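You operate a simulated robot arm through the tools that you are given. There is no shell and no other tool. Be economical: measure what you need, move in short steps, check, and stop when the job is done.

You are at the controls of a simulated robot arm. One attempt, no reset.

## Task
Pack bearing 72 with grease till it shows, then put it in Reuse.
Fine: no overflow; swing the purple lever aside again. Where these are worked on the way, their far stop is far enough and under half their travel is too little: purple lever.

Only the result counts: the job must be done as asked and must still hold three seconds after the hand-in. Knocking over, shifting, dropping, spilling or breaking anything else fails it.

## Robot
A 6-joint arm with a two-finger parallel gripper, fixed in place. Base frame: the origin is at the foot of the arm, x ahead of it, y to its left, z up; the work surface is at about z = 0. Readings come in mm, rad, newtons and seconds.
With the tool pointing down near the work surface it reaches from about 160 to 420 mm from the base axis. Its first joint turns from -1.152 to 1.152 rad. Payload 1.57 kg.
The tool frame sits at the grasp point between the pads (the TCP): z along the fingers, y along the line on which they close. The tips reach 30 mm beyond it. The gripper opens to 80 mm. The fingers are 17 mm wide and 12 mm thick; the gripper's body (40 by 82 mm) begins 80 mm behind the TCP.
Orientation is that of the tool frame in the base frame, as [roll, pitch, yaw] about the fixed x, y, z axes, in that order (R = Rz(yaw) Ry(pitch) Rx(roll)). With the fingers straight down and closing along the base's y, the tool's x points along the base's -x, its y along +y and its z along -z.

## Interface
- The arm moves only by the tool move_arm. Its argument "deltas" is a list that holds one entry, the list of rows, each a list of 7 numbers: the shift along the tool's x, y, z in units of 500 mm (1.0 is 500 mm), then the turn, a rotation vector about the tool's x, y, z in units of 90 degrees (1.0 is 90 degrees), then the closure, from 0 (fully open) to 1 (shut). In form: [[[tx, ty, tz, wx, wy, wz, hand], ...]]. A call has 1 to 8 rows; each row is the pose to reach, as a shift and turn from the pose commanded when the call began, along the tool's axes at that moment. A call with a number of a shift or a turn outside -1 to 1 is refused whole. Rows are played at 5 a second. More than 50 mm and 0.15 rad between two rows, or a gripper value outside its range, and nothing of the call is played. A pose out of reach is approached as far as the arm can. The call stops where the force on the tool passes 70 N (or 10 N more than at its start, if that is more) or the arm is blocked; 0.2 s more then pass. Each finger travels about 153 mm/s and halts on what it meets, pressing with about 28 N; the grip force reading is that of the motor and also rises with nothing between the fingers. The clock runs only during rows and for 0.2 s after the last one: add rows that repeat a pose to give the fingers time. It gives the time, the measured TCP pose, the force on the tool (base axes), the opening and the grip force at its end, in the units of the frame above (readings bear some noise), with the torque about the TCP (base axes, N m) and any sound that the robot's microphone picked up.
- Cameras (640 x 400 px; columns grow to the right, rows downward): "scene" is fixed at [45.9, -327.3, 418.7]; the picture's right is [0.85, -0.53, 0.00], its down [-0.32, -0.52, -0.79] and it looks along [0.42, 0.67, -0.61] (base axes); focal length 288 px, centre (320, 200). "wrist" rides on the gripper at [72, -7, -122] in the tool frame; the picture's right is [0.09, 1.00, 0.00], its down [-0.84, 0.08, -0.54] and it looks along [-0.54, 0.05, 0.84] (tool axes); focal length 238 px, centre (320, 200).
- snapshot(camera): a new picture of that camera. The clock stands still meanwhile.
- measure_at(camera, pixels): for up to 12 pixels [column, row] of the newest picture of that camera ("zoom" is the newest enlarged one), the place [x, y, z] in the base frame of the surface seen there, good to about 2 mm. The clock stands still meanwhile.
- close_up(camera, box): a new picture of the part [left, top, right, bottom] of that camera's present view, enlarged. The clock stands still meanwhile.
- sign_off(): hands the job in; it is judged then, once.

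Go step by step. Measure first, check grasps and placings, and put right what went wrong. The budget is 80 turns and 38 pictures, counting those below and the enlarged ones. Unless the task says otherwise, let go and move clear before handing in, and close with one line.

The tools are called after "Call:" as name(argument=value, ...) on one line, values as JSON. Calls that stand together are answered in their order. move_arm: Moves the arm, as the interface text tells. Its arguments: {"type":"object","properties":{"deltas":{"type":"array","items":{"type":"array","items":{"type":"array","items":{"type":"number"}}}}},"required":["deltas"]} The other tools are called the same way: snapshot (camera) takes a picture; measure_at (camera, pixels) gives the place of the surface under pixels of a picture; close_up (camera, box) takes an enlarged picture of a part of a camera's view; sign_off () hands the job in.

At the start:

```text
time_s: 0.0
tcp_pos: [273.4, -60.3, 231.3]
ee_rot: [-3.14, 0.003, 3.14]
contact_force: [0.2, 0.2, -0.6]
ft_torque: [0.01, -0.02, -0.01]
width: 79.9
finger_force: 0.1
```

scene: 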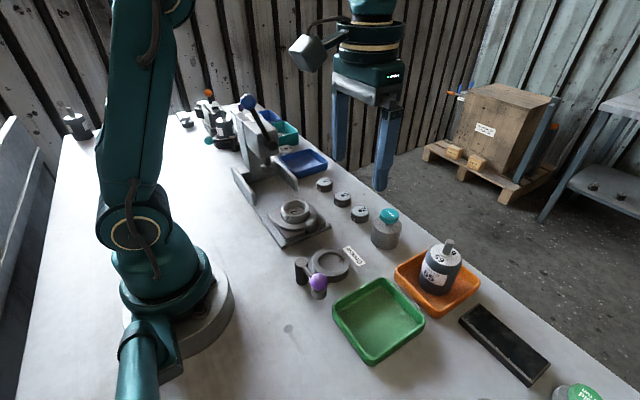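
wrist: 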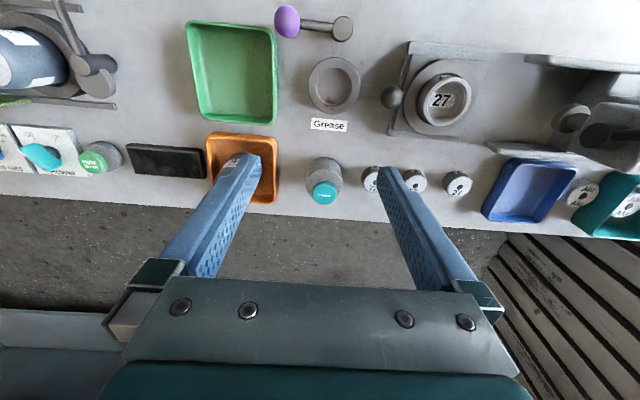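

The pictures show a grease station at about scene (328,263) with a purple lever, a press with a bearing marked 27, and several trays and small bearings. I'll enlarge these to read the labels.

Call:
close_up(camera="scene", box=[280, 160, 500, 300])

Call:
close_up(camera="scene", box=[170, 80, 350, 200])

Call:
close_up(camera="wrist", box=[0, 0, 320, 210])

Call:
close_up(camera="wrist", box=[260, 0, 640, 240])

```text
2.86 times, centred on (390, 230) of scene
```

zoom: 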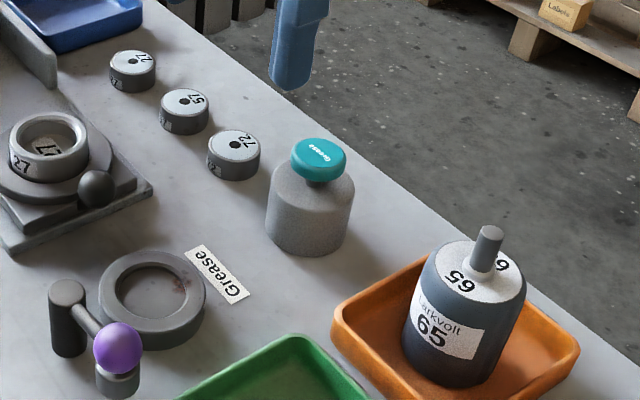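

```text
3.33 times, centred on (260, 140) of scene
```

zoom: 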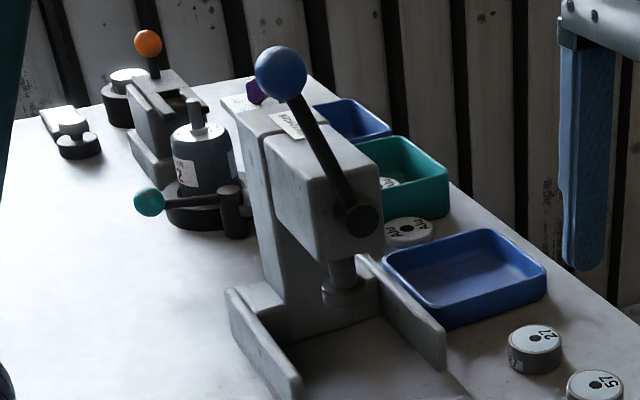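

```text
1.90 times, centred on (160, 105) of wrist
```

zoom: 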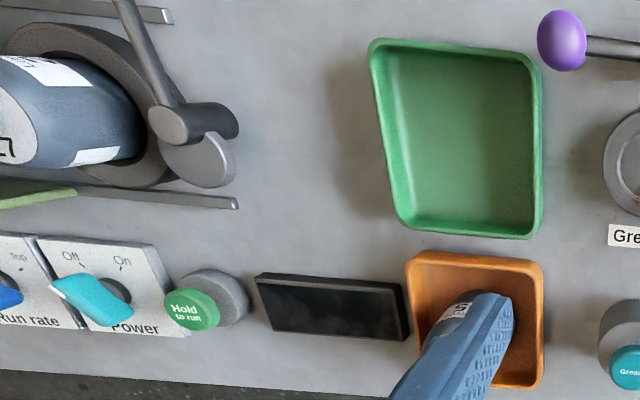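

```text
1.67 times, centred on (450, 120) of wrist
```

zoom: 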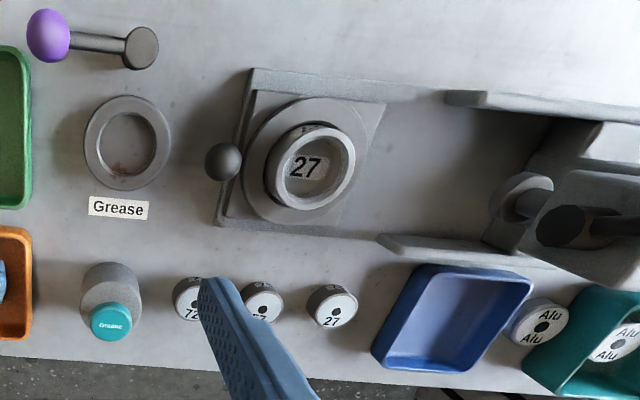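

The bearings 72, 57 and 27 sit in a row and the "Grease" plunger and seat are near. The Reuse label isn't found yet, so I'll measure the main items and zoom further.

Call:
close_up(camera="scene", box=[320, 230, 640, 400])

Call:
close_up(camera="scene", box=[235, 90, 335, 180])

Call:
snapshot(camera="scene")

Call:
measure_at(camera="wrist", pixels=[[232, 70], [235, 150], [520, 190], [610, 210], [287, 22], [343, 27], [333, 84], [312, 84], [356, 84], [333, 60], [333, 108], [324, 190]])

Call:
measure_at(camera="scene", pixels=[[361, 210], [361, 220], [353, 213], [369, 213], [389, 214], [386, 238], [342, 196], [318, 281], [301, 265], [328, 264], [304, 168], [289, 127]])

```text
2.00 times, centred on (480, 315) of scene
```

zoom: 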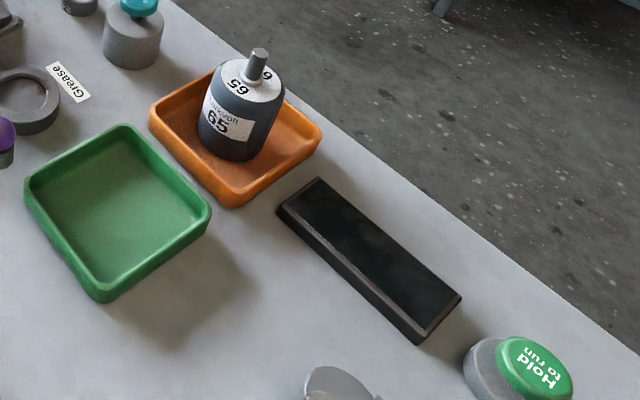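

```text
4.44 times, centred on (285, 135) of scene
```

zoom: 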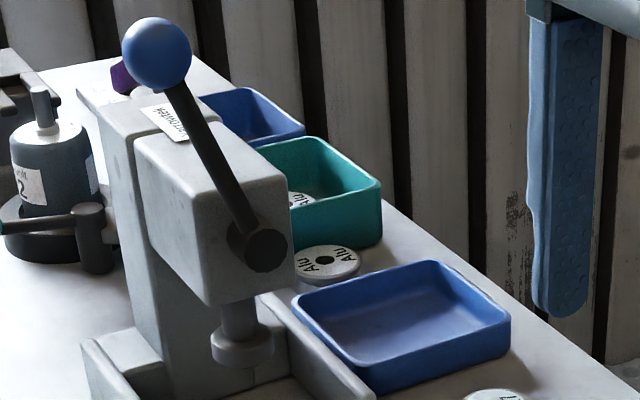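

```text
29 pictures are left
```

scene: 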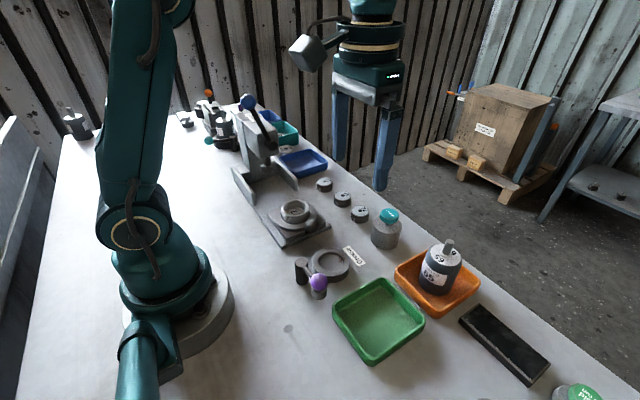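

```text
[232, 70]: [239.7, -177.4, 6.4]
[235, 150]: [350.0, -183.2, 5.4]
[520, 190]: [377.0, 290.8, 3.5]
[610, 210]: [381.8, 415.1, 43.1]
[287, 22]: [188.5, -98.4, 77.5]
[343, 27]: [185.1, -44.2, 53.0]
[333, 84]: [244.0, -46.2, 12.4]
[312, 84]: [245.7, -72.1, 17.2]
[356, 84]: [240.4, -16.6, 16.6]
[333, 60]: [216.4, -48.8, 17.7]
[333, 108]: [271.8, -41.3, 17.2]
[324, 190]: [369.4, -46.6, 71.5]
```

```text
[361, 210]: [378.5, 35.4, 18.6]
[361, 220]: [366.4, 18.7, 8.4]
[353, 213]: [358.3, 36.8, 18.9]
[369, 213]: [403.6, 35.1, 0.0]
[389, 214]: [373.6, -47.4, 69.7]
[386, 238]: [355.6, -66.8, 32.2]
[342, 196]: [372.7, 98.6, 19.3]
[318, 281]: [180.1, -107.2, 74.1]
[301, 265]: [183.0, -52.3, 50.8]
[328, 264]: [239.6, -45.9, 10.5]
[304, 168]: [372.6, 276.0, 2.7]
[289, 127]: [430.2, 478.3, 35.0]
```

Bearing 72 is at about (379,32), with its top at z≈19; the grease seat is at (243,-45) and the purple knob at (184,-103). I still need the Reuse label, so I'll swing the wrist around to look at both table ends.

Call:
close_up(camera="scene", box=[420, 70, 640, 210])

Call:
move_arm(deltas=[[[0, -0.1, 0, 0, 0, 0, 0], [0, -0.2, 0, 0, 0, 0, 0], [0, -0.3, 0, 0, 0, 0, 0], [0, -0.38, 0, 0, 0, 0, 0]]])

Call:
snapshot(camera="wrist")

```text
2.86 times, centred on (530, 140) of scene
```

zoom: 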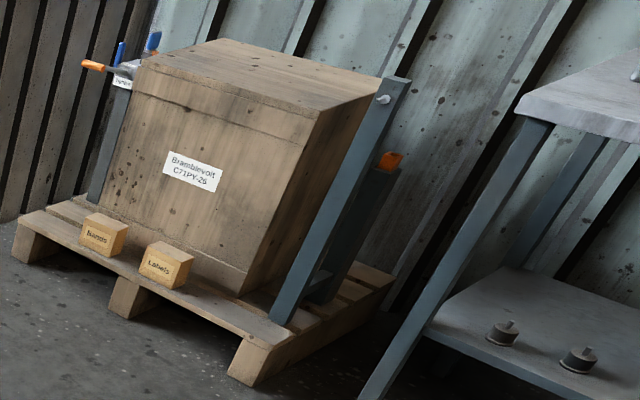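

```text
time_s: 1.0
tcp_pos: [261.1, -241.7, 222.2]
ee_rot: [3.142, 0.001, 3.141]
contact_force: [0.2, -0.3, -0.8]
ft_torque: [0.0, 0.04, 0.0]
width: 80.2
finger_force: 0.1
out of reach, approached as far as the arm can: row 4
```

```text
27 pictures are left
```

wrist: 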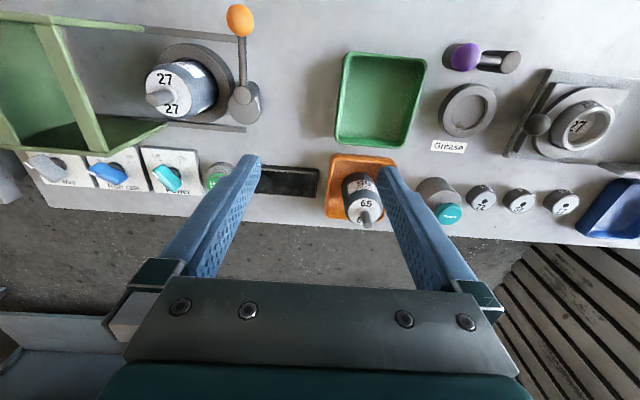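

No Reuse label is visible here. I'll look from the other (+y) side.

Call:
move_arm(deltas=[[[0, 0.1, 0, 0, 0, 0, 0], [0, 0.2, 0, 0, 0, 0, 0], [0, 0.3, 0, 0, 0, 0, 0], [0, 0.4, 0, 0, 0, 0, 0], [0, 0.5, 0, 0, 0, 0, 0], [0, 0.6, 0, 0, 0, 0, 0], [0, 0.7, 0, 0, 0, 0, 0], [0, 0.8, 0, 0, 0, 0, 0]]])

Call:
snapshot(camera="wrist")

```text
time_s: 2.8
tcp_pos: [261.3, 158.8, 221.7]
ee_rot: [-3.14, 0.002, 3.14]
contact_force: [0.5, -0.8, 0.6]
ft_torque: [0.0, -0.02, 0.02]
width: 79.9
finger_force: 0.1
```

```text
26 pictures are left
```

wrist: 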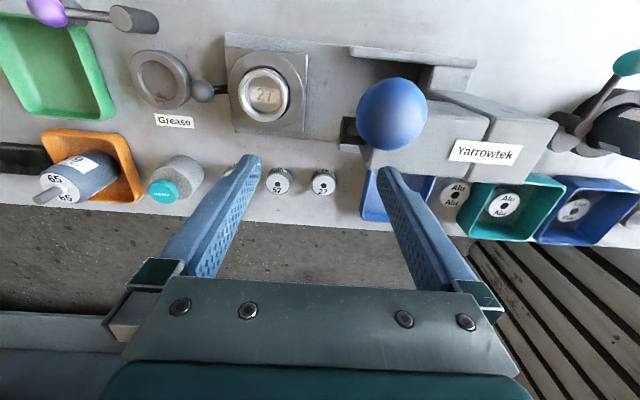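

Still no Reuse lettering on the visible faces. I'll enlarge this view around the trays.

Call:
close_up(camera="wrist", box=[340, 120, 640, 260])

Call:
close_up(camera="wrist", box=[0, 0, 240, 220])

```text
2.13 times, centred on (490, 190) of wrist
```

zoom: 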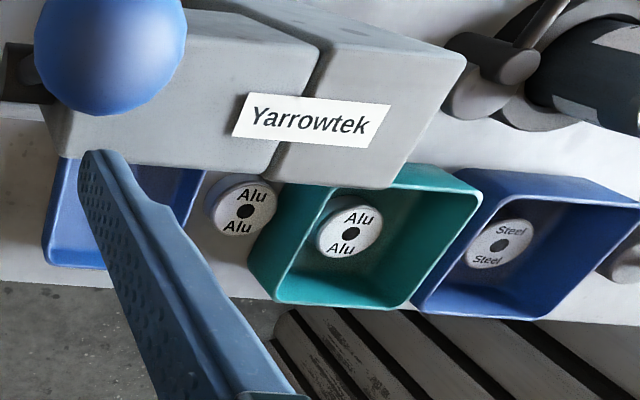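

```text
1.82 times, centred on (120, 110) of wrist
```

zoom: 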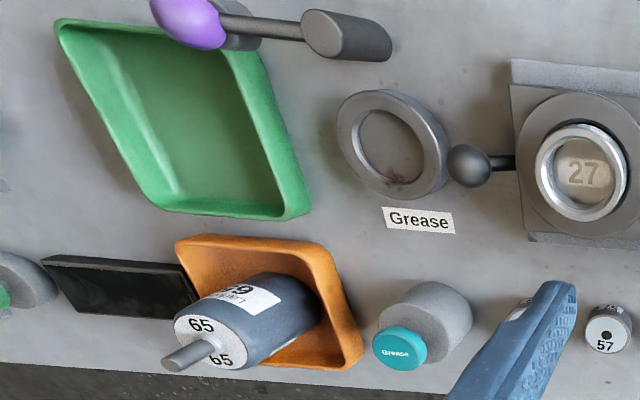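

Still not found, so I'll turn the wrist around to see the far (+x) faces of the trays.

Call:
move_arm(deltas=[[[0, -0.05, 0, 0, 0, 0.09, 0], [0, -0.1, 0, 0, 0, 0.18, 0], [0, -0.15, 0, 0, 0, 0.27, 0], [0, -0.2, 0, 0, 0, 0.36, 0], [0, -0.25, 0, 0, 0, 0.45, 0], [0, -0.3, 0, 0, 0, 0.54, 0], [0, -0.35, 0, 0, 0, 0.63, 0], [0, -0.4, 0, 0, 0, 0.72, 0]]])

Call:
move_arm(deltas=[[[0, 0, 0, 0, 0, 0.09, 0], [0, 0, 0, 0, 0, 0.18, 0], [0, 0, 0, 0, 0, 0.27, 0], [0, 0, 0, 0, 0, 0.36, 0], [0, 0, 0, 0, 0, 0.45, 0], [0, 0, 0, 0, 0, 0.54, 0], [0, 0, 0, 0, 0, 0.63, 0], [0, 0, 0, 0, 0, 0.72, 0]]])

Call:
snapshot(camera="wrist")

```text
time_s: 4.6
tcp_pos: [261.8, -41.1, 223.1]
ee_rot: [3.14, 0.002, 2.007]
contact_force: [0.3, 0.1, -0.4]
ft_torque: [-0.04, -0.05, -0.02]
width: 79.8
finger_force: 0.0
```

```text
time_s: 6.4
tcp_pos: [262.7, -41.4, 223.5]
ee_rot: [3.138, -0.001, 0.875]
contact_force: [0.6, 0.1, -0.3]
ft_torque: [-0.01, -0.02, -0.01]
width: 80.1
finger_force: 0.0
```

```text
23 pictures are left
```

wrist: 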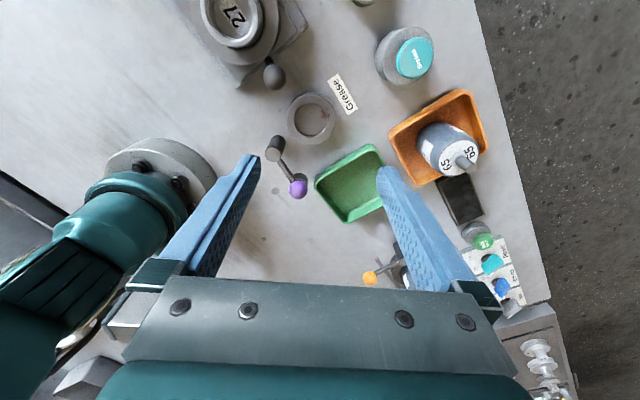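

I'll enlarge around the green and orange trays, whose +y and +x faces now show.

Call:
close_up(camera="wrist", box=[280, 70, 500, 240])

Call:
close_up(camera="wrist", box=[330, 200, 560, 400])

```text
2.35 times, centred on (390, 155) of wrist
```

zoom: 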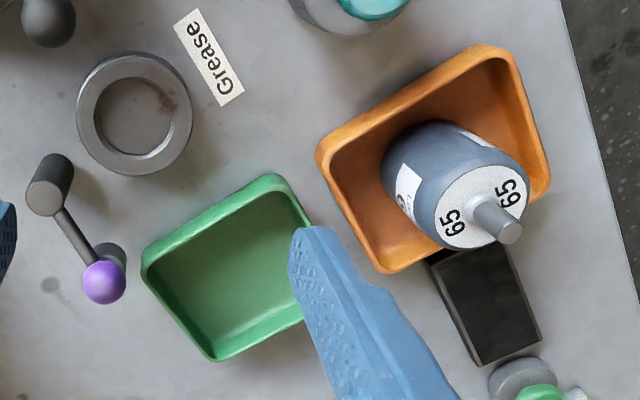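

```text
2.00 times, centred on (445, 300) of wrist
```

zoom: 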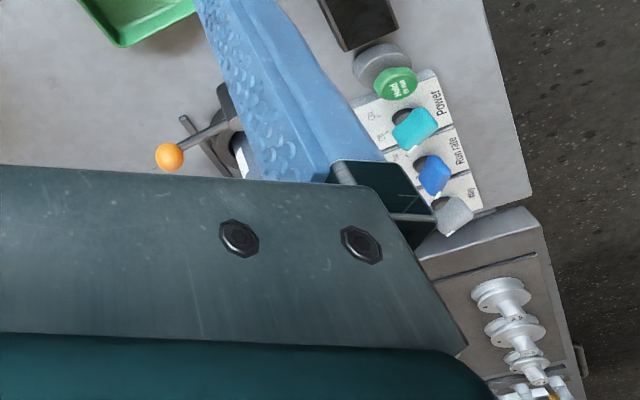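

No label on the green or orange trays in this view. I'll check the small tags on the crate and the far left of the bench before deciding.

Call:
close_up(camera="scene", box=[440, 80, 500, 170])

Call:
close_up(camera="scene", box=[325, 270, 485, 370])

Call:
close_up(camera="scene", box=[0, 90, 110, 200])

```text
4.44 times, centred on (470, 125) of scene
```

zoom: 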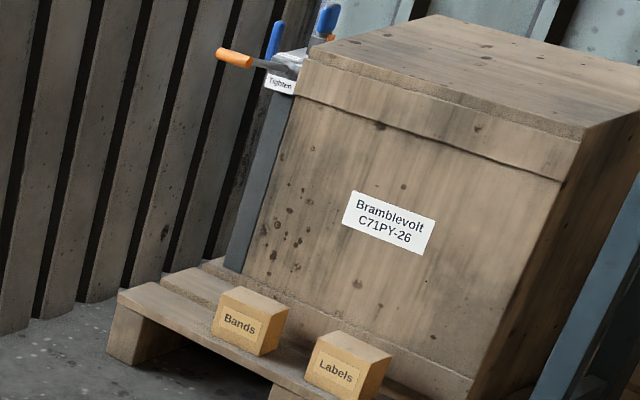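

```text
4.00 times, centred on (405, 320) of scene
```

zoom: 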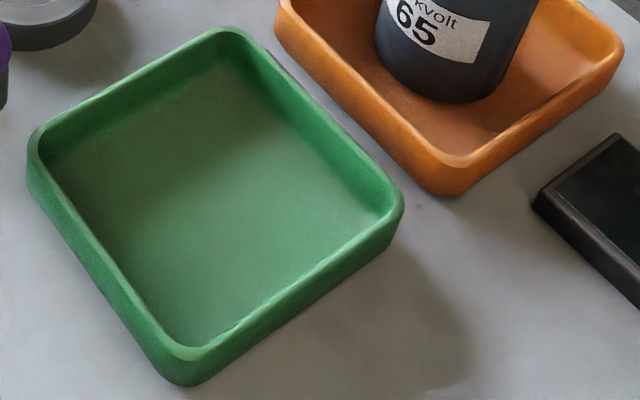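

```text
3.64 times, centred on (55, 145) of scene
```

zoom: 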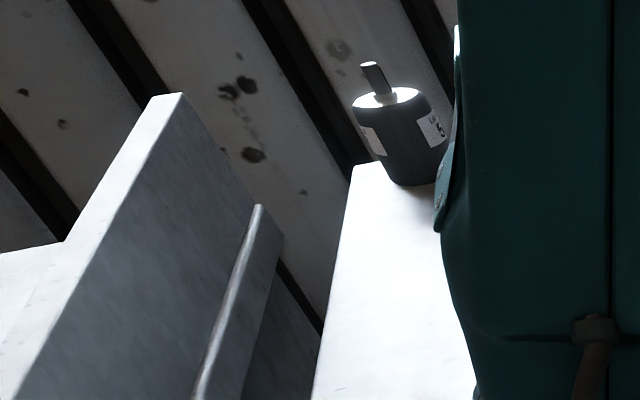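

No text on the green tray's near faces either. I'll take one more look from the outer (+x) side.

Call:
move_arm(deltas=[[[0.005, 0.027, 0, 0, 0, 0.09, 0], [0.009, 0.053, 0, 0, 0, 0.18, 0], [0.014, 0.08, 0, 0, 0, 0.27, 0], [0.018, 0.106, 0, 0, 0, 0.36, 0], [0.023, 0.133, 0, 0, 0, 0.45, 0], [0.028, 0.16, 0, 0, 0, 0.54, 0]]])

Call:
snapshot(camera="wrist")

```text
time_s: 7.8
tcp_pos: [332.6, -81.8, 222.7]
ee_rot: [3.139, -0.003, 0.027]
contact_force: [-0.1, 0.7, -0.3]
ft_torque: [-0.02, -0.01, 0.05]
width: 80.0
finger_force: 0.0
```

```text
17 pictures are left
```

wrist: 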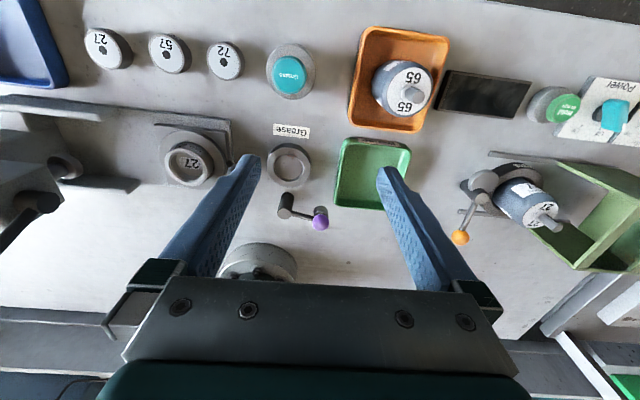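

I'll enlarge this outer-side view of the green and orange trays to check their +x walls.

Call:
close_up(camera="wrist", box=[260, 20, 460, 220])

Call:
measure_at(camera="wrist", pixels=[[225, 62], [213, 64], [237, 64], [224, 47], [291, 75], [289, 165], [320, 222], [286, 205], [372, 175], [352, 145], [400, 150], [30, 50]])

```text
2.00 times, centred on (360, 120) of wrist
```

zoom: 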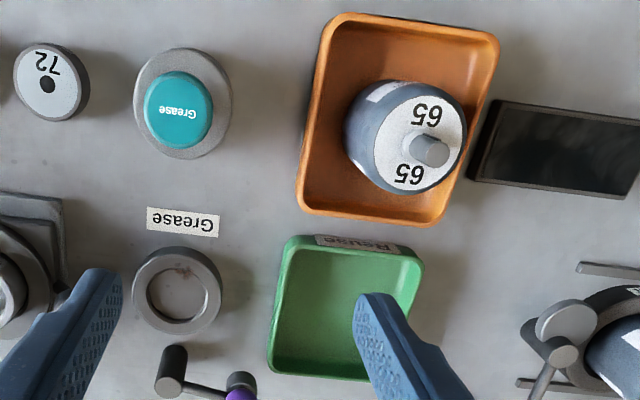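

```text
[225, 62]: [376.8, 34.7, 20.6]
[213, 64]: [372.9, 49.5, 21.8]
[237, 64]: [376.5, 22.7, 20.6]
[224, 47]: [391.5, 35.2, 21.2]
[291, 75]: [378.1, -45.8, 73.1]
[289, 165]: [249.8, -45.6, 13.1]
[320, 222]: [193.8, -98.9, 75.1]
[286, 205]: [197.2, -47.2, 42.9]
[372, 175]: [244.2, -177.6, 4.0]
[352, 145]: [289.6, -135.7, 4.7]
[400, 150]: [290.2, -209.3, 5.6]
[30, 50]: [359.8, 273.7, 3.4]
```

The green tray at (240,-176) carries a "Reuse" label on its +x wall, so that's settled. Bearing 72 is centred at about (376.5,35.5). I'll move above it with the fingers partly closed.

Call:
move_arm(deltas=[[[0.016, -0.04, 0.05, 0, 0, 0.01, 0.375], [0.03, -0.08, 0.1, 0, 0, 0.017, 0.375], [0.05, -0.12, 0.15, 0, 0, 0.017, 0.375], [0.07, -0.17, 0.206, 0, 0, 0.017, 0.375], [0.094, -0.2326, 0.206, 0, 0, 0.017, 0.375], [0.094, -0.2326, 0.206, 0, 0, 0.017, 0.375]]])

Call:
snapshot(camera="wrist")

```text
time_s: 9.2
tcp_pos: [352.2, -81.2, 115.9]
ee_rot: [-3.136, -0.001, 0.013]
contact_force: [0.3, 0.7, -0.2]
ft_torque: [0.01, 0.01, -0.01]
width: 50.2
finger_force: 0.0
out of reach, approached as far as the arm can: row 1, 2, 3, 4, 5, 6
```

```text
15 pictures are left
```

wrist: 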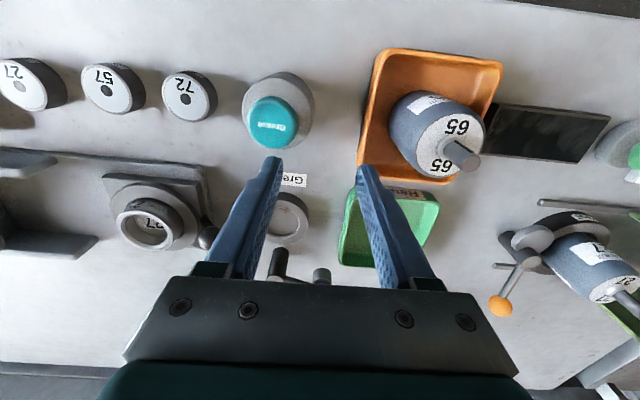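

The wrist is at a turn limit, so I'll rotate back to yaw ≈ 90° (fingers closing along x) and rise a little.

Call:
move_arm(deltas=[[[0, 0, -0.01, 0, 0, -0.09, 0.375], [0, 0, -0.02, 0, 0, -0.18, 0.375], [0, 0, -0.02, 0, 0, -0.27, 0.375], [0, 0, -0.02, 0, 0, -0.36, 0.375], [0, 0, -0.02, 0, 0, -0.45, 0.375], [0, 0, -0.02, 0, 0, -0.54, 0.375], [0, 0, -0.02, 0, 0, -0.63, 0.375], [0, 0, -0.02, 0, 0, -0.72, 0.375]]])

```text
time_s: 11.0
tcp_pos: [352.5, -79.9, 125.1]
ee_rot: [3.139, 0.001, 1.136]
contact_force: [-0.5, -0.8, -0.7]
ft_torque: [0.01, 0.01, -0.02]
width: 50.0
finger_force: 0.0
```

Rotated freely. Now I'll move above bearing 72 with the yaw finishing at 90°.

Call:
move_arm(deltas=[[[0.075, -0.018, 0, 0, 0, -0.09, 0.375], [0.15, -0.036, 0, 0, 0, -0.18, 0.375], [0.2296, -0.0536, 0.01, 0, 0, -0.277, 0.375], [0.2296, -0.0536, 0.01, 0, 0, -0.277, 0.375]]])

Call:
snapshot(camera="wrist")

```text
refused: row 3 steps farther than a row can; nothing moved
```

```text
14 pictures are left
```

wrist: 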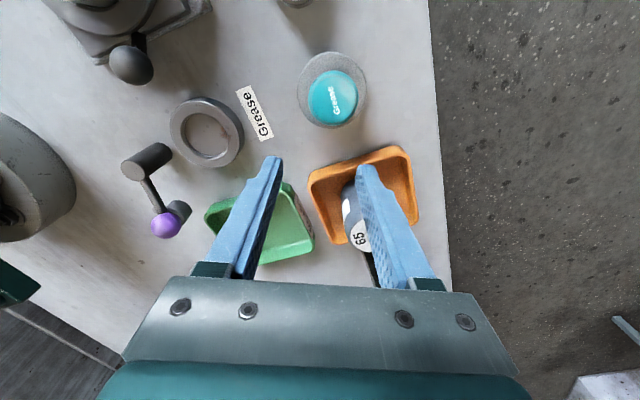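

Call:
move_arm(deltas=[[[0.06, -0.014, 0, 0, 0, -0.07, 0.375], [0.12, -0.028, 0, 0, 0, -0.14, 0.375], [0.18, -0.042, 0, 0, 0, -0.21, 0.375], [0.2296, -0.0536, 0.01, 0, 0, -0.277, 0.375], [0.2296, -0.0536, 0.01, 0, 0, -0.277, 0.375]]])

```text
time_s: 12.2
tcp_pos: [378.2, 35.9, 120.1]
ee_rot: [3.139, 0.001, 1.571]
contact_force: [0.1, 0.1, -1.4]
ft_torque: [0.0, -0.03, 0.01]
width: 50.2
finger_force: 0.0
```

I'm above bearing 72 at (378,36,120). I'll descend to TCP z=40 (tips at about 10) and close.

Call:
move_arm(deltas=[[[0, -0.002, 0.06, 0, 0, 0, 0.375], [0, -0.003, 0.12, 0, 0, 0, 0.375], [0, -0.003, 0.16, 0, 0, 0, 0.375], [0, -0.003, 0.16, 0, 0, 0, 0.375], [0, -0.003, 0.16, 0, 0, 0, 0.8], [0, -0.003, 0.16, 0, 0, 0, 0.8], [0, -0.003, 0.16, 0, 0, 0, 0.8]]])

Call:
close_up(camera="scene", box=[280, 160, 440, 300])

```text
time_s: 13.8
tcp_pos: [375.2, 36.2, 41.8]
ee_rot: [3.138, 0.002, 1.57]
contact_force: [-0.3, 0.1, -0.4]
ft_torque: [0.0, 0.02, 0.0]
width: 38.9
finger_force: 28.1
```

```text
2.86 times, centred on (360, 230) of scene
```

zoom: 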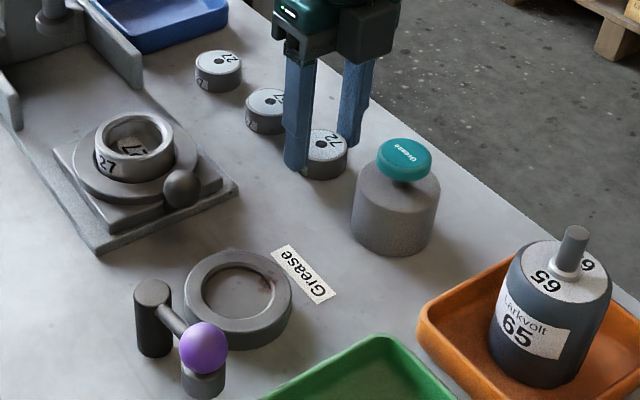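

Bearing 72 is gripped at width 38.9. I'll measure the seat rim precisely while it's in view.

Call:
measure_at(camera="zoom", pixels=[[193, 285], [283, 290], [238, 255], [240, 325], [208, 262], [270, 315], [203, 318], [272, 265], [240, 290], [225, 300], [205, 388], [152, 290]])

Call:
move_arm(deltas=[[[0, 0, -0.06, 0, 0, 0, 0.8], [0, 0, -0.12, 0, 0, 0, 0.8], [0, 0, -0.16, 0, 0, 0, 0.8], [0, 0, -0.16, 0, 0, 0, 0.8]]])

```text
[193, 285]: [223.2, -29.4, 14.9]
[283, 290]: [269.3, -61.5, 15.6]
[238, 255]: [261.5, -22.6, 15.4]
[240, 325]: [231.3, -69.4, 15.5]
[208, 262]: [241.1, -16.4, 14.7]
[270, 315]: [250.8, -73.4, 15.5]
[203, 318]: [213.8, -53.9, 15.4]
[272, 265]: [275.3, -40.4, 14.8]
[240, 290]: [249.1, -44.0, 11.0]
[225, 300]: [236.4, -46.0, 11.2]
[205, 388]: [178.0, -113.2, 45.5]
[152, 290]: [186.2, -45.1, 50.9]
```

```text
time_s: 14.8
tcp_pos: [375.8, 36.2, 120.8]
ee_rot: [3.141, 0.002, 1.57]
contact_force: [0.1, 0.6, -0.6]
ft_torque: [-0.02, 0.0, -0.03]
width: 38.4
finger_force: 27.5
```

The seat centre is about (245.8,-45.7), floor z≈11, rim z≈15.3. I'll carry the bearing to hover above it.

Call:
move_arm(deltas=[[[-0.041, -0.065, 0, 0, 0, 0, 0.8], [-0.082, -0.13, 0, 0, 0, 0, 0.8], [-0.123, -0.195, 0, 0, 0, 0, 0.8], [-0.1638, -0.26, 0.04, 0, 0, 0, 0.8], [-0.1638, -0.26, 0.09, 0, 0, 0, 0.8], [-0.1638, -0.26, 0.09, 0, 0, 0, 0.8]]])

Call:
close_up(camera="wrist", box=[220, 80, 420, 260])

```text
time_s: 16.2
tcp_pos: [246.0, -46.8, 75.7]
ee_rot: [3.14, 0.004, 1.571]
contact_force: [0.3, 0.0, -0.6]
ft_torque: [0.0, 0.0, -0.04]
width: 38.6
finger_force: 27.6
```

```text
2.22 times, centred on (320, 170) of wrist
```

zoom: 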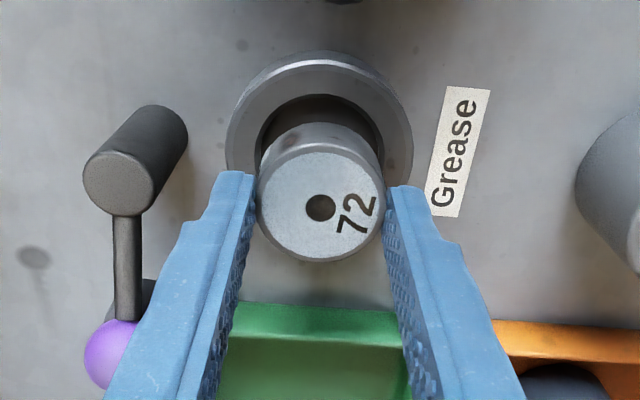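

Call:
measure_at(camera="zoom", pixels=[[320, 158], [320, 255], [262, 205], [378, 205], [320, 57], [320, 85], [235, 120], [402, 120], [320, 108], [300, 230], [340, 180]])

```text
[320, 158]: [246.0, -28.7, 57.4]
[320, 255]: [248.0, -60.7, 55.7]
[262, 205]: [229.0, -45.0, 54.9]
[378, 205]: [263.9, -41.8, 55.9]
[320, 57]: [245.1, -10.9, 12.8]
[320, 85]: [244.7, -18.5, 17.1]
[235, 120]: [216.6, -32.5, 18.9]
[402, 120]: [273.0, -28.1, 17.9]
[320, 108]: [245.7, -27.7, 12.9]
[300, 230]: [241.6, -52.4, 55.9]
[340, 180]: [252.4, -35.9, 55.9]
```

The held bearing is centred within 1 mm of the seat. I'll lower about 23 mm, release, and retreat upward.

Call:
move_arm(deltas=[[[-0.0016, 0, 0.02, 0, 0, 0, 0.8], [-0.0016, 0, 0.036, 0, 0, 0, 0.8], [-0.0016, 0, 0.0455, 0, 0, 0, 0.8], [-0.0016, 0, 0.0455, 0, 0, 0, 0.8]]])

Call:
move_arm(deltas=[[[0, 0, 0, 0, 0, 0, 0.375], [0, 0, 0, 0, 0, 0, 0.375], [0, 0, -0.06, 0, 0, 0, 0.375], [0, 0, -0.12, 0, 0, 0, 0.375], [0, 0, -0.18, 0, 0, 0, 0.375], [0, 0, -0.18, 0, 0, 0, 0.375]]])

Call:
close_up(camera="scene", box=[280, 210, 400, 310])

```text
time_s: 17.2
tcp_pos: [244.9, -47.2, 52.6]
ee_rot: [3.139, 0.002, 1.57]
contact_force: [0.4, 0.6, -1.0]
ft_torque: [0.01, 0.01, -0.01]
width: 38.5
finger_force: 28.0
```

```text
time_s: 18.6
tcp_pos: [245.5, -48.6, 143.6]
ee_rot: [3.141, 0.003, 1.57]
contact_force: [-0.1, 0.0, 0.5]
ft_torque: [-0.01, -0.02, -0.03]
width: 50.0
finger_force: 0.1
```

```text
4.00 times, centred on (340, 260) of scene
```

zoom: 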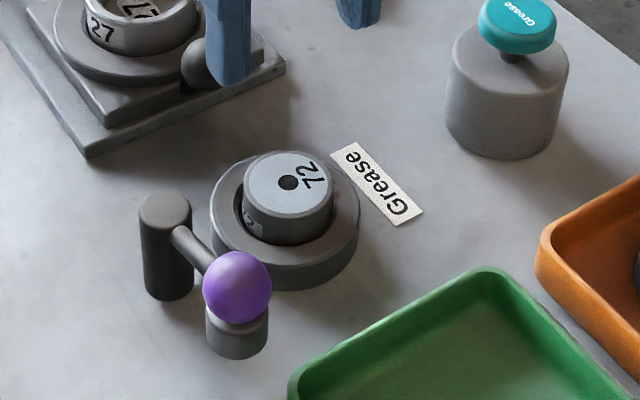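

Bearing 72 is seated. Now I'll measure the lever knob, arm and head for swinging it over.

Call:
measure_at(camera="zoom", pixels=[[236, 285], [236, 257], [208, 290], [236, 345], [215, 335], [262, 335], [165, 205], [190, 240], [200, 255], [288, 183], [150, 270], [265, 180]])

```text
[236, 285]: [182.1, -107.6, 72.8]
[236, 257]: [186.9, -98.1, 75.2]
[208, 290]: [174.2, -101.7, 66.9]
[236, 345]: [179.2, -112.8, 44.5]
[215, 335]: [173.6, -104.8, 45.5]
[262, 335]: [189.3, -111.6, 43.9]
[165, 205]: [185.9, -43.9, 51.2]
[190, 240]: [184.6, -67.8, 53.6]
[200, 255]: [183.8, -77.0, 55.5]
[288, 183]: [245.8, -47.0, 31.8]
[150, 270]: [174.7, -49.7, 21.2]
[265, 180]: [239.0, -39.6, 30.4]
```

Post axis ≈ (187,-45), knob centre ≈ (186.5,-100.5,65.5) with R≈12, so a quarter turn brings the head over the bearing. I'll go above the knob, descend and grip it.

Call:
move_arm(deltas=[[[-0.05, -0.06, 0, 0, 0, 0, 0.375], [-0.1038, -0.118, 0, 0, 0, 0, 0.375], [-0.1038, -0.118, 0.06, 0, 0, 0, 0.375], [-0.1038, -0.118, 0.117, 0, 0, 0, 0.375], [-0.1038, -0.118, 0.117, 0, 0, 0, 0.375]]])

Call:
move_arm(deltas=[[[0, 0, 0, 0, 0, 0, 0.55], [0, 0, 0, 0, 0, 0, 0.7], [0, 0, 0, 0, 0, 0, 0.8], [0, 0, 0, 0, 0, 0, 0.8]]])

Call:
close_up(camera="scene", box=[260, 200, 400, 320])

```text
time_s: 19.8
tcp_pos: [186.3, -100.2, 84.5]
ee_rot: [3.14, 0.0, 1.569]
contact_force: [-0.2, -0.1, 0.5]
ft_torque: [0.0, -0.02, -0.01]
width: 50.0
finger_force: 0.0
```

```text
time_s: 20.8
tcp_pos: [186.5, -97.9, 84.7]
ee_rot: [3.142, -0.001, 1.568]
contact_force: [-0.6, -2.4, -5.9]
ft_torque: [-0.07, 0.04, 0.04]
width: 25.3
finger_force: 36.6
```

```text
3.33 times, centred on (330, 260) of scene
```

zoom: 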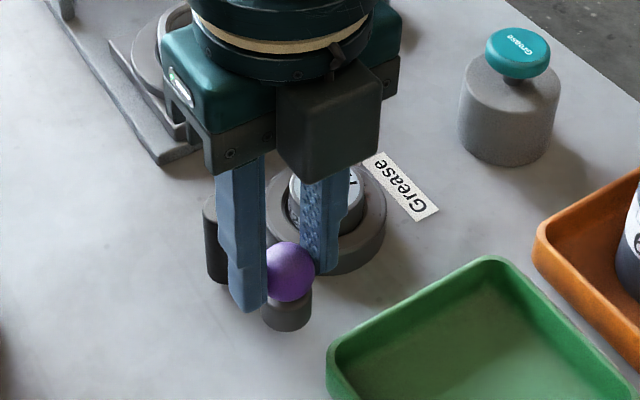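

Knob gripped (25.3 mm). I'll swing the lever through the first half of the arc, turning the gripper with it.

Call:
move_arm(deltas=[[[0.0011, 0.0154, 0, 0, 0, -0.089, 0.8], [0.0043, 0.0305, 0, 0, 0, -0.178, 0.8], [0.0096, 0.0451, 0, 0, 0, -0.267, 0.8], [0.0168, 0.0587, 0, 0, 0, -0.356, 0.8], [0.0259, 0.0712, 0, 0, 0, -0.444, 0.8], [0.0367, 0.0823, 0, 0, 0, -0.533, 0.8]]])

```text
time_s: 22.2
tcp_pos: [226.6, -80.5, 83.9]
ee_rot: [-3.14, -0.003, 2.41]
contact_force: [-12.1, 14.4, 13.3]
ft_torque: [0.25, 0.02, -0.17]
width: 25.4
finger_force: 36.7
```

The lever is moving freely, with a mild inward pull. I'll tighten the radius slightly and finish the arc.

Call:
move_arm(deltas=[[[0.0032, 0.0157, 0, 0, 0, -0.089, 0.8], [0.0064, 0.0303, 0, 0, 0, -0.178, 0.8], [0.0115, 0.0446, 0, 0, 0, -0.267, 0.8], [0.0186, 0.0579, 0, 0, 0, -0.356, 0.8], [0.0274, 0.07, 0, 0, 0, -0.444, 0.8], [0.0325, 0.0757, 0, 0, 0, -0.489, 0.8]]])

Call:
close_up(camera="scene", box=[260, 200, 400, 320])

```text
time_s: 23.6
tcp_pos: [239.6, -44.5, 84.4]
ee_rot: [-3.137, -0.001, -3.106]
contact_force: [-9.1, -41.5, -14.4]
ft_torque: [-0.73, 0.18, -0.31]
width: 25.7
finger_force: 36.9
```

```text
3.33 times, centred on (330, 260) of scene
```

zoom: 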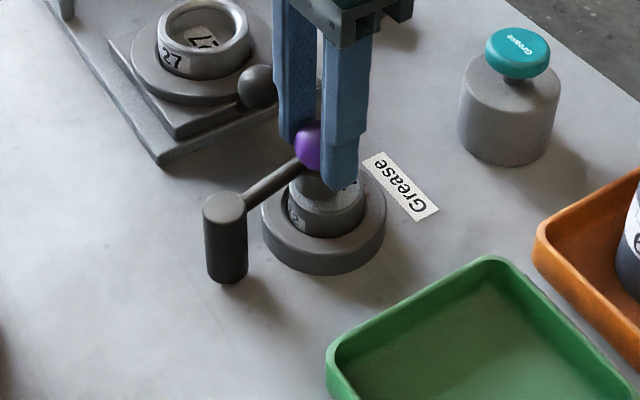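

A −41 N reaction shows the lever is at its far stop with the head over bearing 72. I'll relax, open and rise.

Call:
move_arm(deltas=[[[0, -0.006, 0, 0, 0, 0, 0.8], [0, -0.006, 0, 0, 0, 0, 0.375], [0, -0.006, 0, 0, 0, 0, 0.375], [0, -0.006, -0.07, 0, 0, 0, 0.375], [0, -0.006, -0.14, 0, 0, 0, 0.375], [0, -0.006, -0.14, 0, 0, 0, 0.375]]])

Call:
move_arm(deltas=[[[-0.07, 0, 0, 0, 0, 0, 0.7], [-0.14, 0, 0, 0, 0, 0, 1], [-0.2, 0, 0, 0, 0, 0, 1], [-0.2676, 0, 0.03, 0, 0, 0, 1], [-0.2676, 0, 0.06, 0, 0, 0, 1], [-0.2676, 0, 0.06, 0, 0, 0, 1]]])

Call:
close_up(camera="scene", box=[260, 170, 420, 310])

```text
time_s: 25.0
tcp_pos: [239.5, -44.2, 155.8]
ee_rot: [-3.139, 0.001, -3.108]
contact_force: [-1.0, 0.0, 0.5]
ft_torque: [0.03, -0.01, 0.0]
width: 50.0
finger_force: 0.1
```

```text
time_s: 26.4
tcp_pos: [373.7, -40.8, 123.8]
ee_rot: [-3.139, 0.002, -3.108]
contact_force: [0.0, -0.4, 1.0]
ft_torque: [-0.01, -0.02, -0.03]
width: 0.0
finger_force: 21.3
```

```text
2.86 times, centred on (340, 240) of scene
```

zoom: 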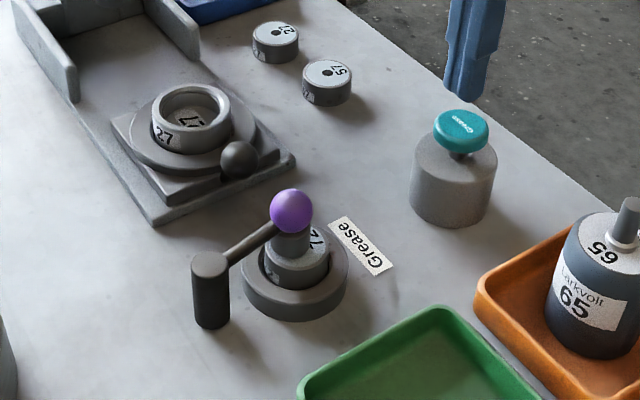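

The lever stays over the bearing. I'll align over the Grease plunger (375,-46.5, top z≈72) and give one short press, watching force and sound.

Call:
move_arm(deltas=[[[-0.003, -0.011, 0.02, 0, 0, 0, 1], [-0.003, -0.011, 0.036, 0, 0, 0, 1], [-0.003, -0.011, 0.046, 0, 0, 0, 1], [-0.003, -0.011, 0.054, 0, 0, 0, 1], [-0.003, -0.011, 0.06, 0, 0, 0, 1]]])

```text
time_s: 27.6
tcp_pos: [376.9, -45.6, 94.0]
ee_rot: [-3.141, 0.002, -3.109]
contact_force: [-1.1, -0.3, 3.8]
ft_torque: [-0.02, 0.06, -0.04]
width: 0.0
finger_force: 22.0
```

A 3.8 N force shows the plunger is being pressed. I'll look at both the bearing and the plunger.

Call:
close_up(camera="scene", box=[290, 180, 420, 290])

```text
3.64 times, centred on (355, 235) of scene
```

zoom: 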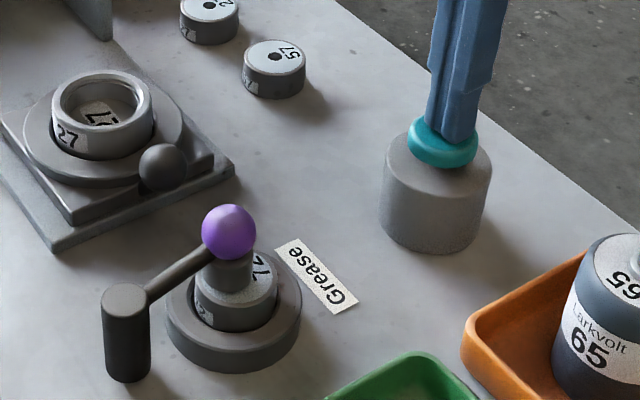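

No grease shows yet and the plunger isn't clearly at its bottom. I'll press a few mm deeper in small steps.

Call:
move_arm(deltas=[[[0, 0, 0.004, 0, 0, 0, 1], [0, 0, 0.008, 0, 0, 0, 1]]])

```text
time_s: 28.2
tcp_pos: [375.7, -44.9, 90.0]
ee_rot: [3.14, 0.002, -3.108]
contact_force: [1.0, -0.7, 6.5]
ft_torque: [-0.05, 0.0, 0.03]
width: 0.0
finger_force: 20.9
heard: click
```

A click was heard at z≈90. I'll check the bearing.

Call:
close_up(camera="scene", box=[300, 220, 360, 290])

```text
5.71 times, centred on (330, 255) of scene
```

zoom: 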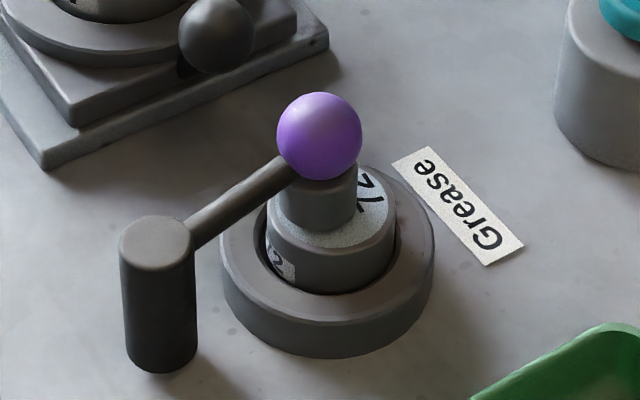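

No grease is visible after the first click. I'll release fully and give a second stroke.

Call:
move_arm(deltas=[[[0, 0, -0.015, 0, 0, 0, 1], [0, 0, -0.03, 0, 0, 0, 1], [0, 0, -0.03, 0, 0, 0, 1]]])

Call:
move_arm(deltas=[[[0, 0, 0.015, 0, 0, 0, 1], [0, 0, 0.03, 0, 0, 0, 1]]])

Call:
close_up(camera="scene", box=[310, 230, 350, 280])

```text
time_s: 29.0
tcp_pos: [375.8, -45.8, 105.5]
ee_rot: [3.141, 0.0, -3.108]
contact_force: [0.5, 0.5, -0.6]
ft_torque: [0.01, 0.01, 0.0]
width: 0.1
finger_force: 21.2
```

```text
time_s: 29.6
tcp_pos: [375.8, -45.1, 90.1]
ee_rot: [3.141, 0.002, -3.108]
contact_force: [-0.3, 2.0, 6.1]
ft_torque: [0.04, 0.07, -0.03]
width: 0.0
finger_force: 21.3
heard: click
```

```text
8.00 times, centred on (330, 255) of scene
```

zoom: 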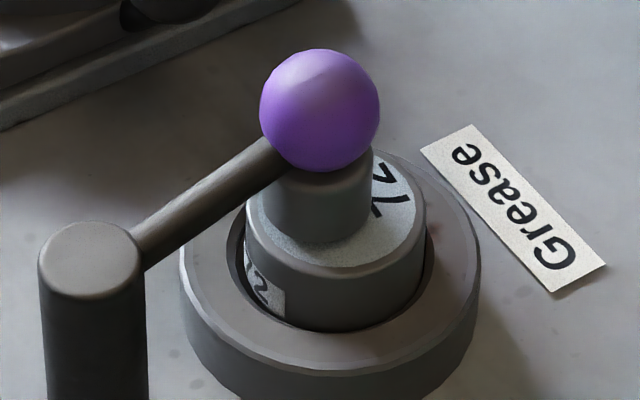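

Still none visible. I'll give a third stroke and look again.

Call:
move_arm(deltas=[[[0, 0, -0.015, 0, 0, 0, 1], [0, 0, -0.03, 0, 0, 0, 1], [0, 0, -0.03, 0, 0, 0, 1]]])

Call:
move_arm(deltas=[[[0, 0, 0.015, 0, 0, 0, 1], [0, 0, 0.03, 0, 0, 0, 1]]])

Call:
close_up(camera="scene", box=[310, 230, 350, 280])

```text
time_s: 30.4
tcp_pos: [375.8, -44.9, 105.0]
ee_rot: [-3.138, 0.002, -3.108]
contact_force: [-0.4, 0.0, 0.6]
ft_torque: [0.01, -0.01, 0.0]
width: 0.0
finger_force: 21.2
```

```text
time_s: 31.0
tcp_pos: [376.3, -43.9, 91.9]
ee_rot: [-3.139, 0.001, -3.107]
contact_force: [-2.8, 0.7, 7.2]
ft_torque: [0.02, 0.1, 0.03]
width: 0.2
finger_force: 21.4
heard: click
```

```text
8.00 times, centred on (330, 255) of scene
```

zoom: 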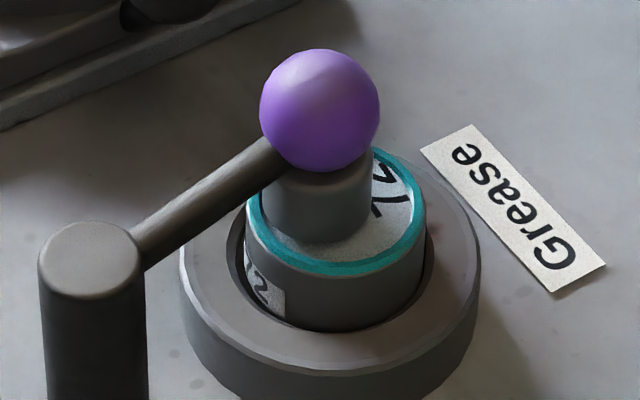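

A teal grease ring now shows around bearing 72's rim, so I'll stop greasing. I'll release, rise, and measure the knob for the swing back.

Call:
move_arm(deltas=[[[0, 0, -0.03, 0, 0, 0, 1], [0, 0, -0.08, 0, 0, 0, 1], [0, 0, -0.13, 0, 0, 0, 1], [0, 0, -0.13, 0, 0, 0, 1]]])

Call:
measure_at(camera="zoom", pixels=[[320, 60], [320, 110], [268, 110], [373, 110], [320, 150], [200, 205], [90, 265], [290, 215], [345, 215], [400, 225]])

```text
time_s: 32.0
tcp_pos: [375.5, -45.3, 155.7]
ee_rot: [-3.139, 0.001, -3.109]
contact_force: [-0.2, -0.2, -1.1]
ft_torque: [-0.01, -0.01, 0.0]
width: 0.0
finger_force: 21.3
```

```text
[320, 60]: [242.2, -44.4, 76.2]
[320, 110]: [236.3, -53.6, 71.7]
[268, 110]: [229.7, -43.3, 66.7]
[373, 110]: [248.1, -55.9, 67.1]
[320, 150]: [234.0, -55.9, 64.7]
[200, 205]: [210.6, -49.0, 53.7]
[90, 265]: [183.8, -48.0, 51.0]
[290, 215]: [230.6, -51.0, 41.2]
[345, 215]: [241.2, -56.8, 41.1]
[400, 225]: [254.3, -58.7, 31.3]
```

Knob centre is now about (241,-46,65). I'll go over it, descend with fingers open, then grip.

Call:
move_arm(deltas=[[[0.07, 0.002, 0, 0, 0, 0, 0.375], [0.14, 0.004, 0, 0, 0, 0, 0.375], [0.21, 0.006, 0, 0, 0, 0, 0.375], [0.269, 0.0075, 0, 0, 0, 0, 0.375], [0.269, 0.0075, 0.05, 0, 0, 0, 0.375], [0.269, 0.0075, 0.1, 0, 0, 0, 0.375], [0.269, 0.0075, 0.1414, 0, 0, 0, 0.375], [0.269, 0.0075, 0.1414, 0, 0, 0, 0.375]]])

Call:
move_arm(deltas=[[[0, 0, 0, 0, 0, 0, 0.55], [0, 0, 0, 0, 0, 0, 0.7], [0, 0, 0, 0, 0, 0, 0.8], [0, 0, 0, 0, 0, 0, 0.8]]])

```text
time_s: 33.8
tcp_pos: [240.7, -46.4, 83.4]
ee_rot: [-3.139, 0.001, -3.108]
contact_force: [0.0, 1.2, -1.1]
ft_torque: [0.04, -0.01, -0.03]
width: 50.1
finger_force: 0.1
```

```text
time_s: 34.8
tcp_pos: [241.4, -45.9, 84.6]
ee_rot: [-3.139, 0.003, -3.108]
contact_force: [2.3, -0.7, -6.2]
ft_torque: [-0.01, -0.06, 0.01]
width: 25.4
finger_force: 36.8
```

Knob gripped again (25.4 mm). I'll swing it back through the first half of the arc.

Call:
move_arm(deltas=[[[0.0019, -0.015, 0, 0, 0, 0.089, 0.8], [0.0058, -0.0294, 0, 0, 0, 0.178, 0.8], [0.0116, -0.0434, 0, 0, 0, 0.267, 0.8], [0.0193, -0.0564, 0, 0, 0, 0.356, 0.8], [0.0289, -0.0681, 0, 0, 0, 0.444, 0.8], [0.0398, -0.0784, 0, 0, 0, 0.533, 0.8]]])

```text
time_s: 36.2
tcp_pos: [223.4, -86.5, 84.5]
ee_rot: [3.141, 0.002, 2.334]
contact_force: [1.1, -8.2, -7.7]
ft_torque: [-0.24, 0.03, 0.24]
width: 25.2
finger_force: 36.8
```

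Smooth. I'll finish the swing to the original aside position.

Call:
move_arm(deltas=[[[0, -0.0153, 0, 0, 0, 0.089, 0.8], [0.0041, -0.0302, 0, 0, 0, 0.178, 0.8], [0.0099, -0.0443, 0, 0, 0, 0.267, 0.8], [0.0179, -0.0575, 0, 0, 0, 0.356, 0.8], [0.0274, -0.0694, 0, 0, 0, 0.444, 0.8], [0.0315, -0.0736, 0, 0, 0, 0.478, 0.8]]])

```text
time_s: 37.6
tcp_pos: [186.0, -100.9, 85.0]
ee_rot: [3.138, 0.003, 1.583]
contact_force: [-3.0, -12.0, 8.7]
ft_torque: [-0.17, 0.1, 0.15]
width: 25.4
finger_force: 36.9
```

The lever is back at (186,-101), its original aside position. I'll release, rise, and move above the bearing.

Call:
move_arm(deltas=[[[0, 0, 0, 0, 0, 0, 0.375], [0, 0, 0, 0, 0, 0, 0.375], [0, 0, -0.06, 0, 0, 0, 0.375], [0, 0, -0.12, 0, 0, 0, 0.375], [0.055, 0.06, -0.12, 0, 0, 0.01, 0.375], [0.109, 0.121, -0.12, 0, 0, 0.01, 0.375], [0.109, 0.121, -0.12, 0, 0, 0.01, 0.375]]])

Call:
snapshot(camera="wrist")

```text
time_s: 39.2
tcp_pos: [245.5, -44.7, 145.0]
ee_rot: [3.14, 0.001, 1.57]
contact_force: [-0.3, 0.5, 0.3]
ft_torque: [-0.05, 0.01, -0.02]
width: 50.0
finger_force: 0.1
```

```text
3 pictures are left
```

wrist: 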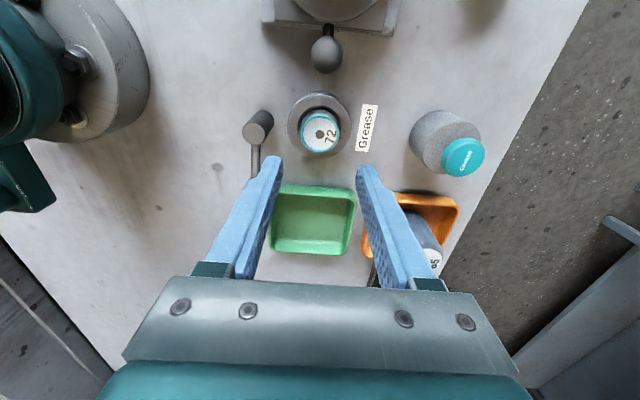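

Call:
measure_at(camera="wrist", pixels=[[320, 113], [320, 148], [302, 132], [337, 132], [315, 138], [312, 220], [312, 190], [312, 243], [280, 220], [345, 220]])

```text
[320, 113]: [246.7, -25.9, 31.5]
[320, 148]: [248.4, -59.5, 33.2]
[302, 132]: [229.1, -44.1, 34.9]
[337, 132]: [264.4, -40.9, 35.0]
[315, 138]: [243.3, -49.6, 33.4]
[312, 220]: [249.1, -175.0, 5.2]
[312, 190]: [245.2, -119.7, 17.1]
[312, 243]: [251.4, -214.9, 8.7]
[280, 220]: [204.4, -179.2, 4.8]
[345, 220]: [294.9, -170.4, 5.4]
```

The bearing is centred under the gripper at about (246.7,-43.5). I'll descend to z≈52.5, close and lift.

Call:
move_arm(deltas=[[[0.001, 0.002, 0.06, 0, 0, 0, 0.375], [0.001, 0.002, 0.12, 0, 0, 0, 0.375], [0.001, 0.002, 0.185, 0, 0, 0, 0.375], [0.001, 0.002, 0.185, 0, 0, 0, 0.375], [0.001, 0.002, 0.185, 0, 0, 0, 0.5], [0.001, 0.002, 0.185, 0, 0, 0, 0.8], [0.001, 0.002, 0.185, 0, 0, 0, 0.8]]])

Call:
move_arm(deltas=[[[0, 0, -0.05, 0, 0, 0, 0.8], [0, 0, -0.1, 0, 0, 0, 0.8], [0, 0, -0.13, 0, 0, 0, 0.8], [0, 0, -0.13, 0, 0, 0, 0.8]]])

```text
time_s: 40.8
tcp_pos: [246.9, -45.6, 52.6]
ee_rot: [3.141, 0.0, 1.571]
contact_force: [-0.1, -0.2, -0.3]
ft_torque: [-0.01, 0.02, -0.02]
width: 38.7
finger_force: 28.2
```

```text
time_s: 41.8
tcp_pos: [247.0, -45.4, 118.2]
ee_rot: [3.139, 0.001, 1.57]
contact_force: [0.0, 0.2, -1.1]
ft_torque: [-0.04, 0.01, 0.0]
width: 38.8
finger_force: 28.3
```

The bearing is held (38.8 mm). I'll carry it over the middle of the green Reuse tray and lower it.

Call:
move_arm(deltas=[[[-0.06, 0, 0, 0, 0, 0, 0.8], [-0.12, 0, 0, 0, 0, 0, 0.8], [-0.19, 0, 0, 0, 0, 0, 0.8], [-0.254, 0, 0, 0, 0, 0, 0.8], [-0.254, 0, 0.07, 0, 0, 0, 0.8], [-0.254, 0, 0.12, 0, 0, 0, 0.8], [-0.254, 0, 0.138, 0, 0, 0, 0.8], [-0.254, 0, 0.138, 0, 0, 0, 0.8]]])

Call:
move_arm(deltas=[[[0, 0, 0.003, 0, 0, 0, 0.8], [0, 0, 0.006, 0, 0, 0, 0.8], [0, 0, 0.006, 0, 0, 0, 0.8]]])

```text
time_s: 43.6
tcp_pos: [245.5, -171.4, 46.5]
ee_rot: [3.14, 0.002, 1.571]
contact_force: [0.2, 0.0, -0.4]
ft_torque: [0.04, 0.02, -0.02]
width: 38.5
finger_force: 28.3
```

```text
time_s: 44.4
tcp_pos: [246.0, -170.9, 44.8]
ee_rot: [3.141, 0.0, 1.571]
contact_force: [-0.1, -0.1, -0.3]
ft_torque: [-0.02, -0.01, 0.0]
width: 38.5
finger_force: 27.7
```

There's no contact yet, so I'll lower a little more in small steps.

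Call:
move_arm(deltas=[[[0, 0, 0.002, 0, 0, 0, 0.8], [0, 0, 0.004, 0, 0, 0, 0.8]]])

```text
time_s: 45.0
tcp_pos: [246.1, -171.7, 44.4]
ee_rot: [3.14, 0.003, 1.573]
contact_force: [-5.3, 3.5, 24.0]
ft_torque: [0.13, 0.19, 0.15]
width: 38.6
finger_force: 27.6
```

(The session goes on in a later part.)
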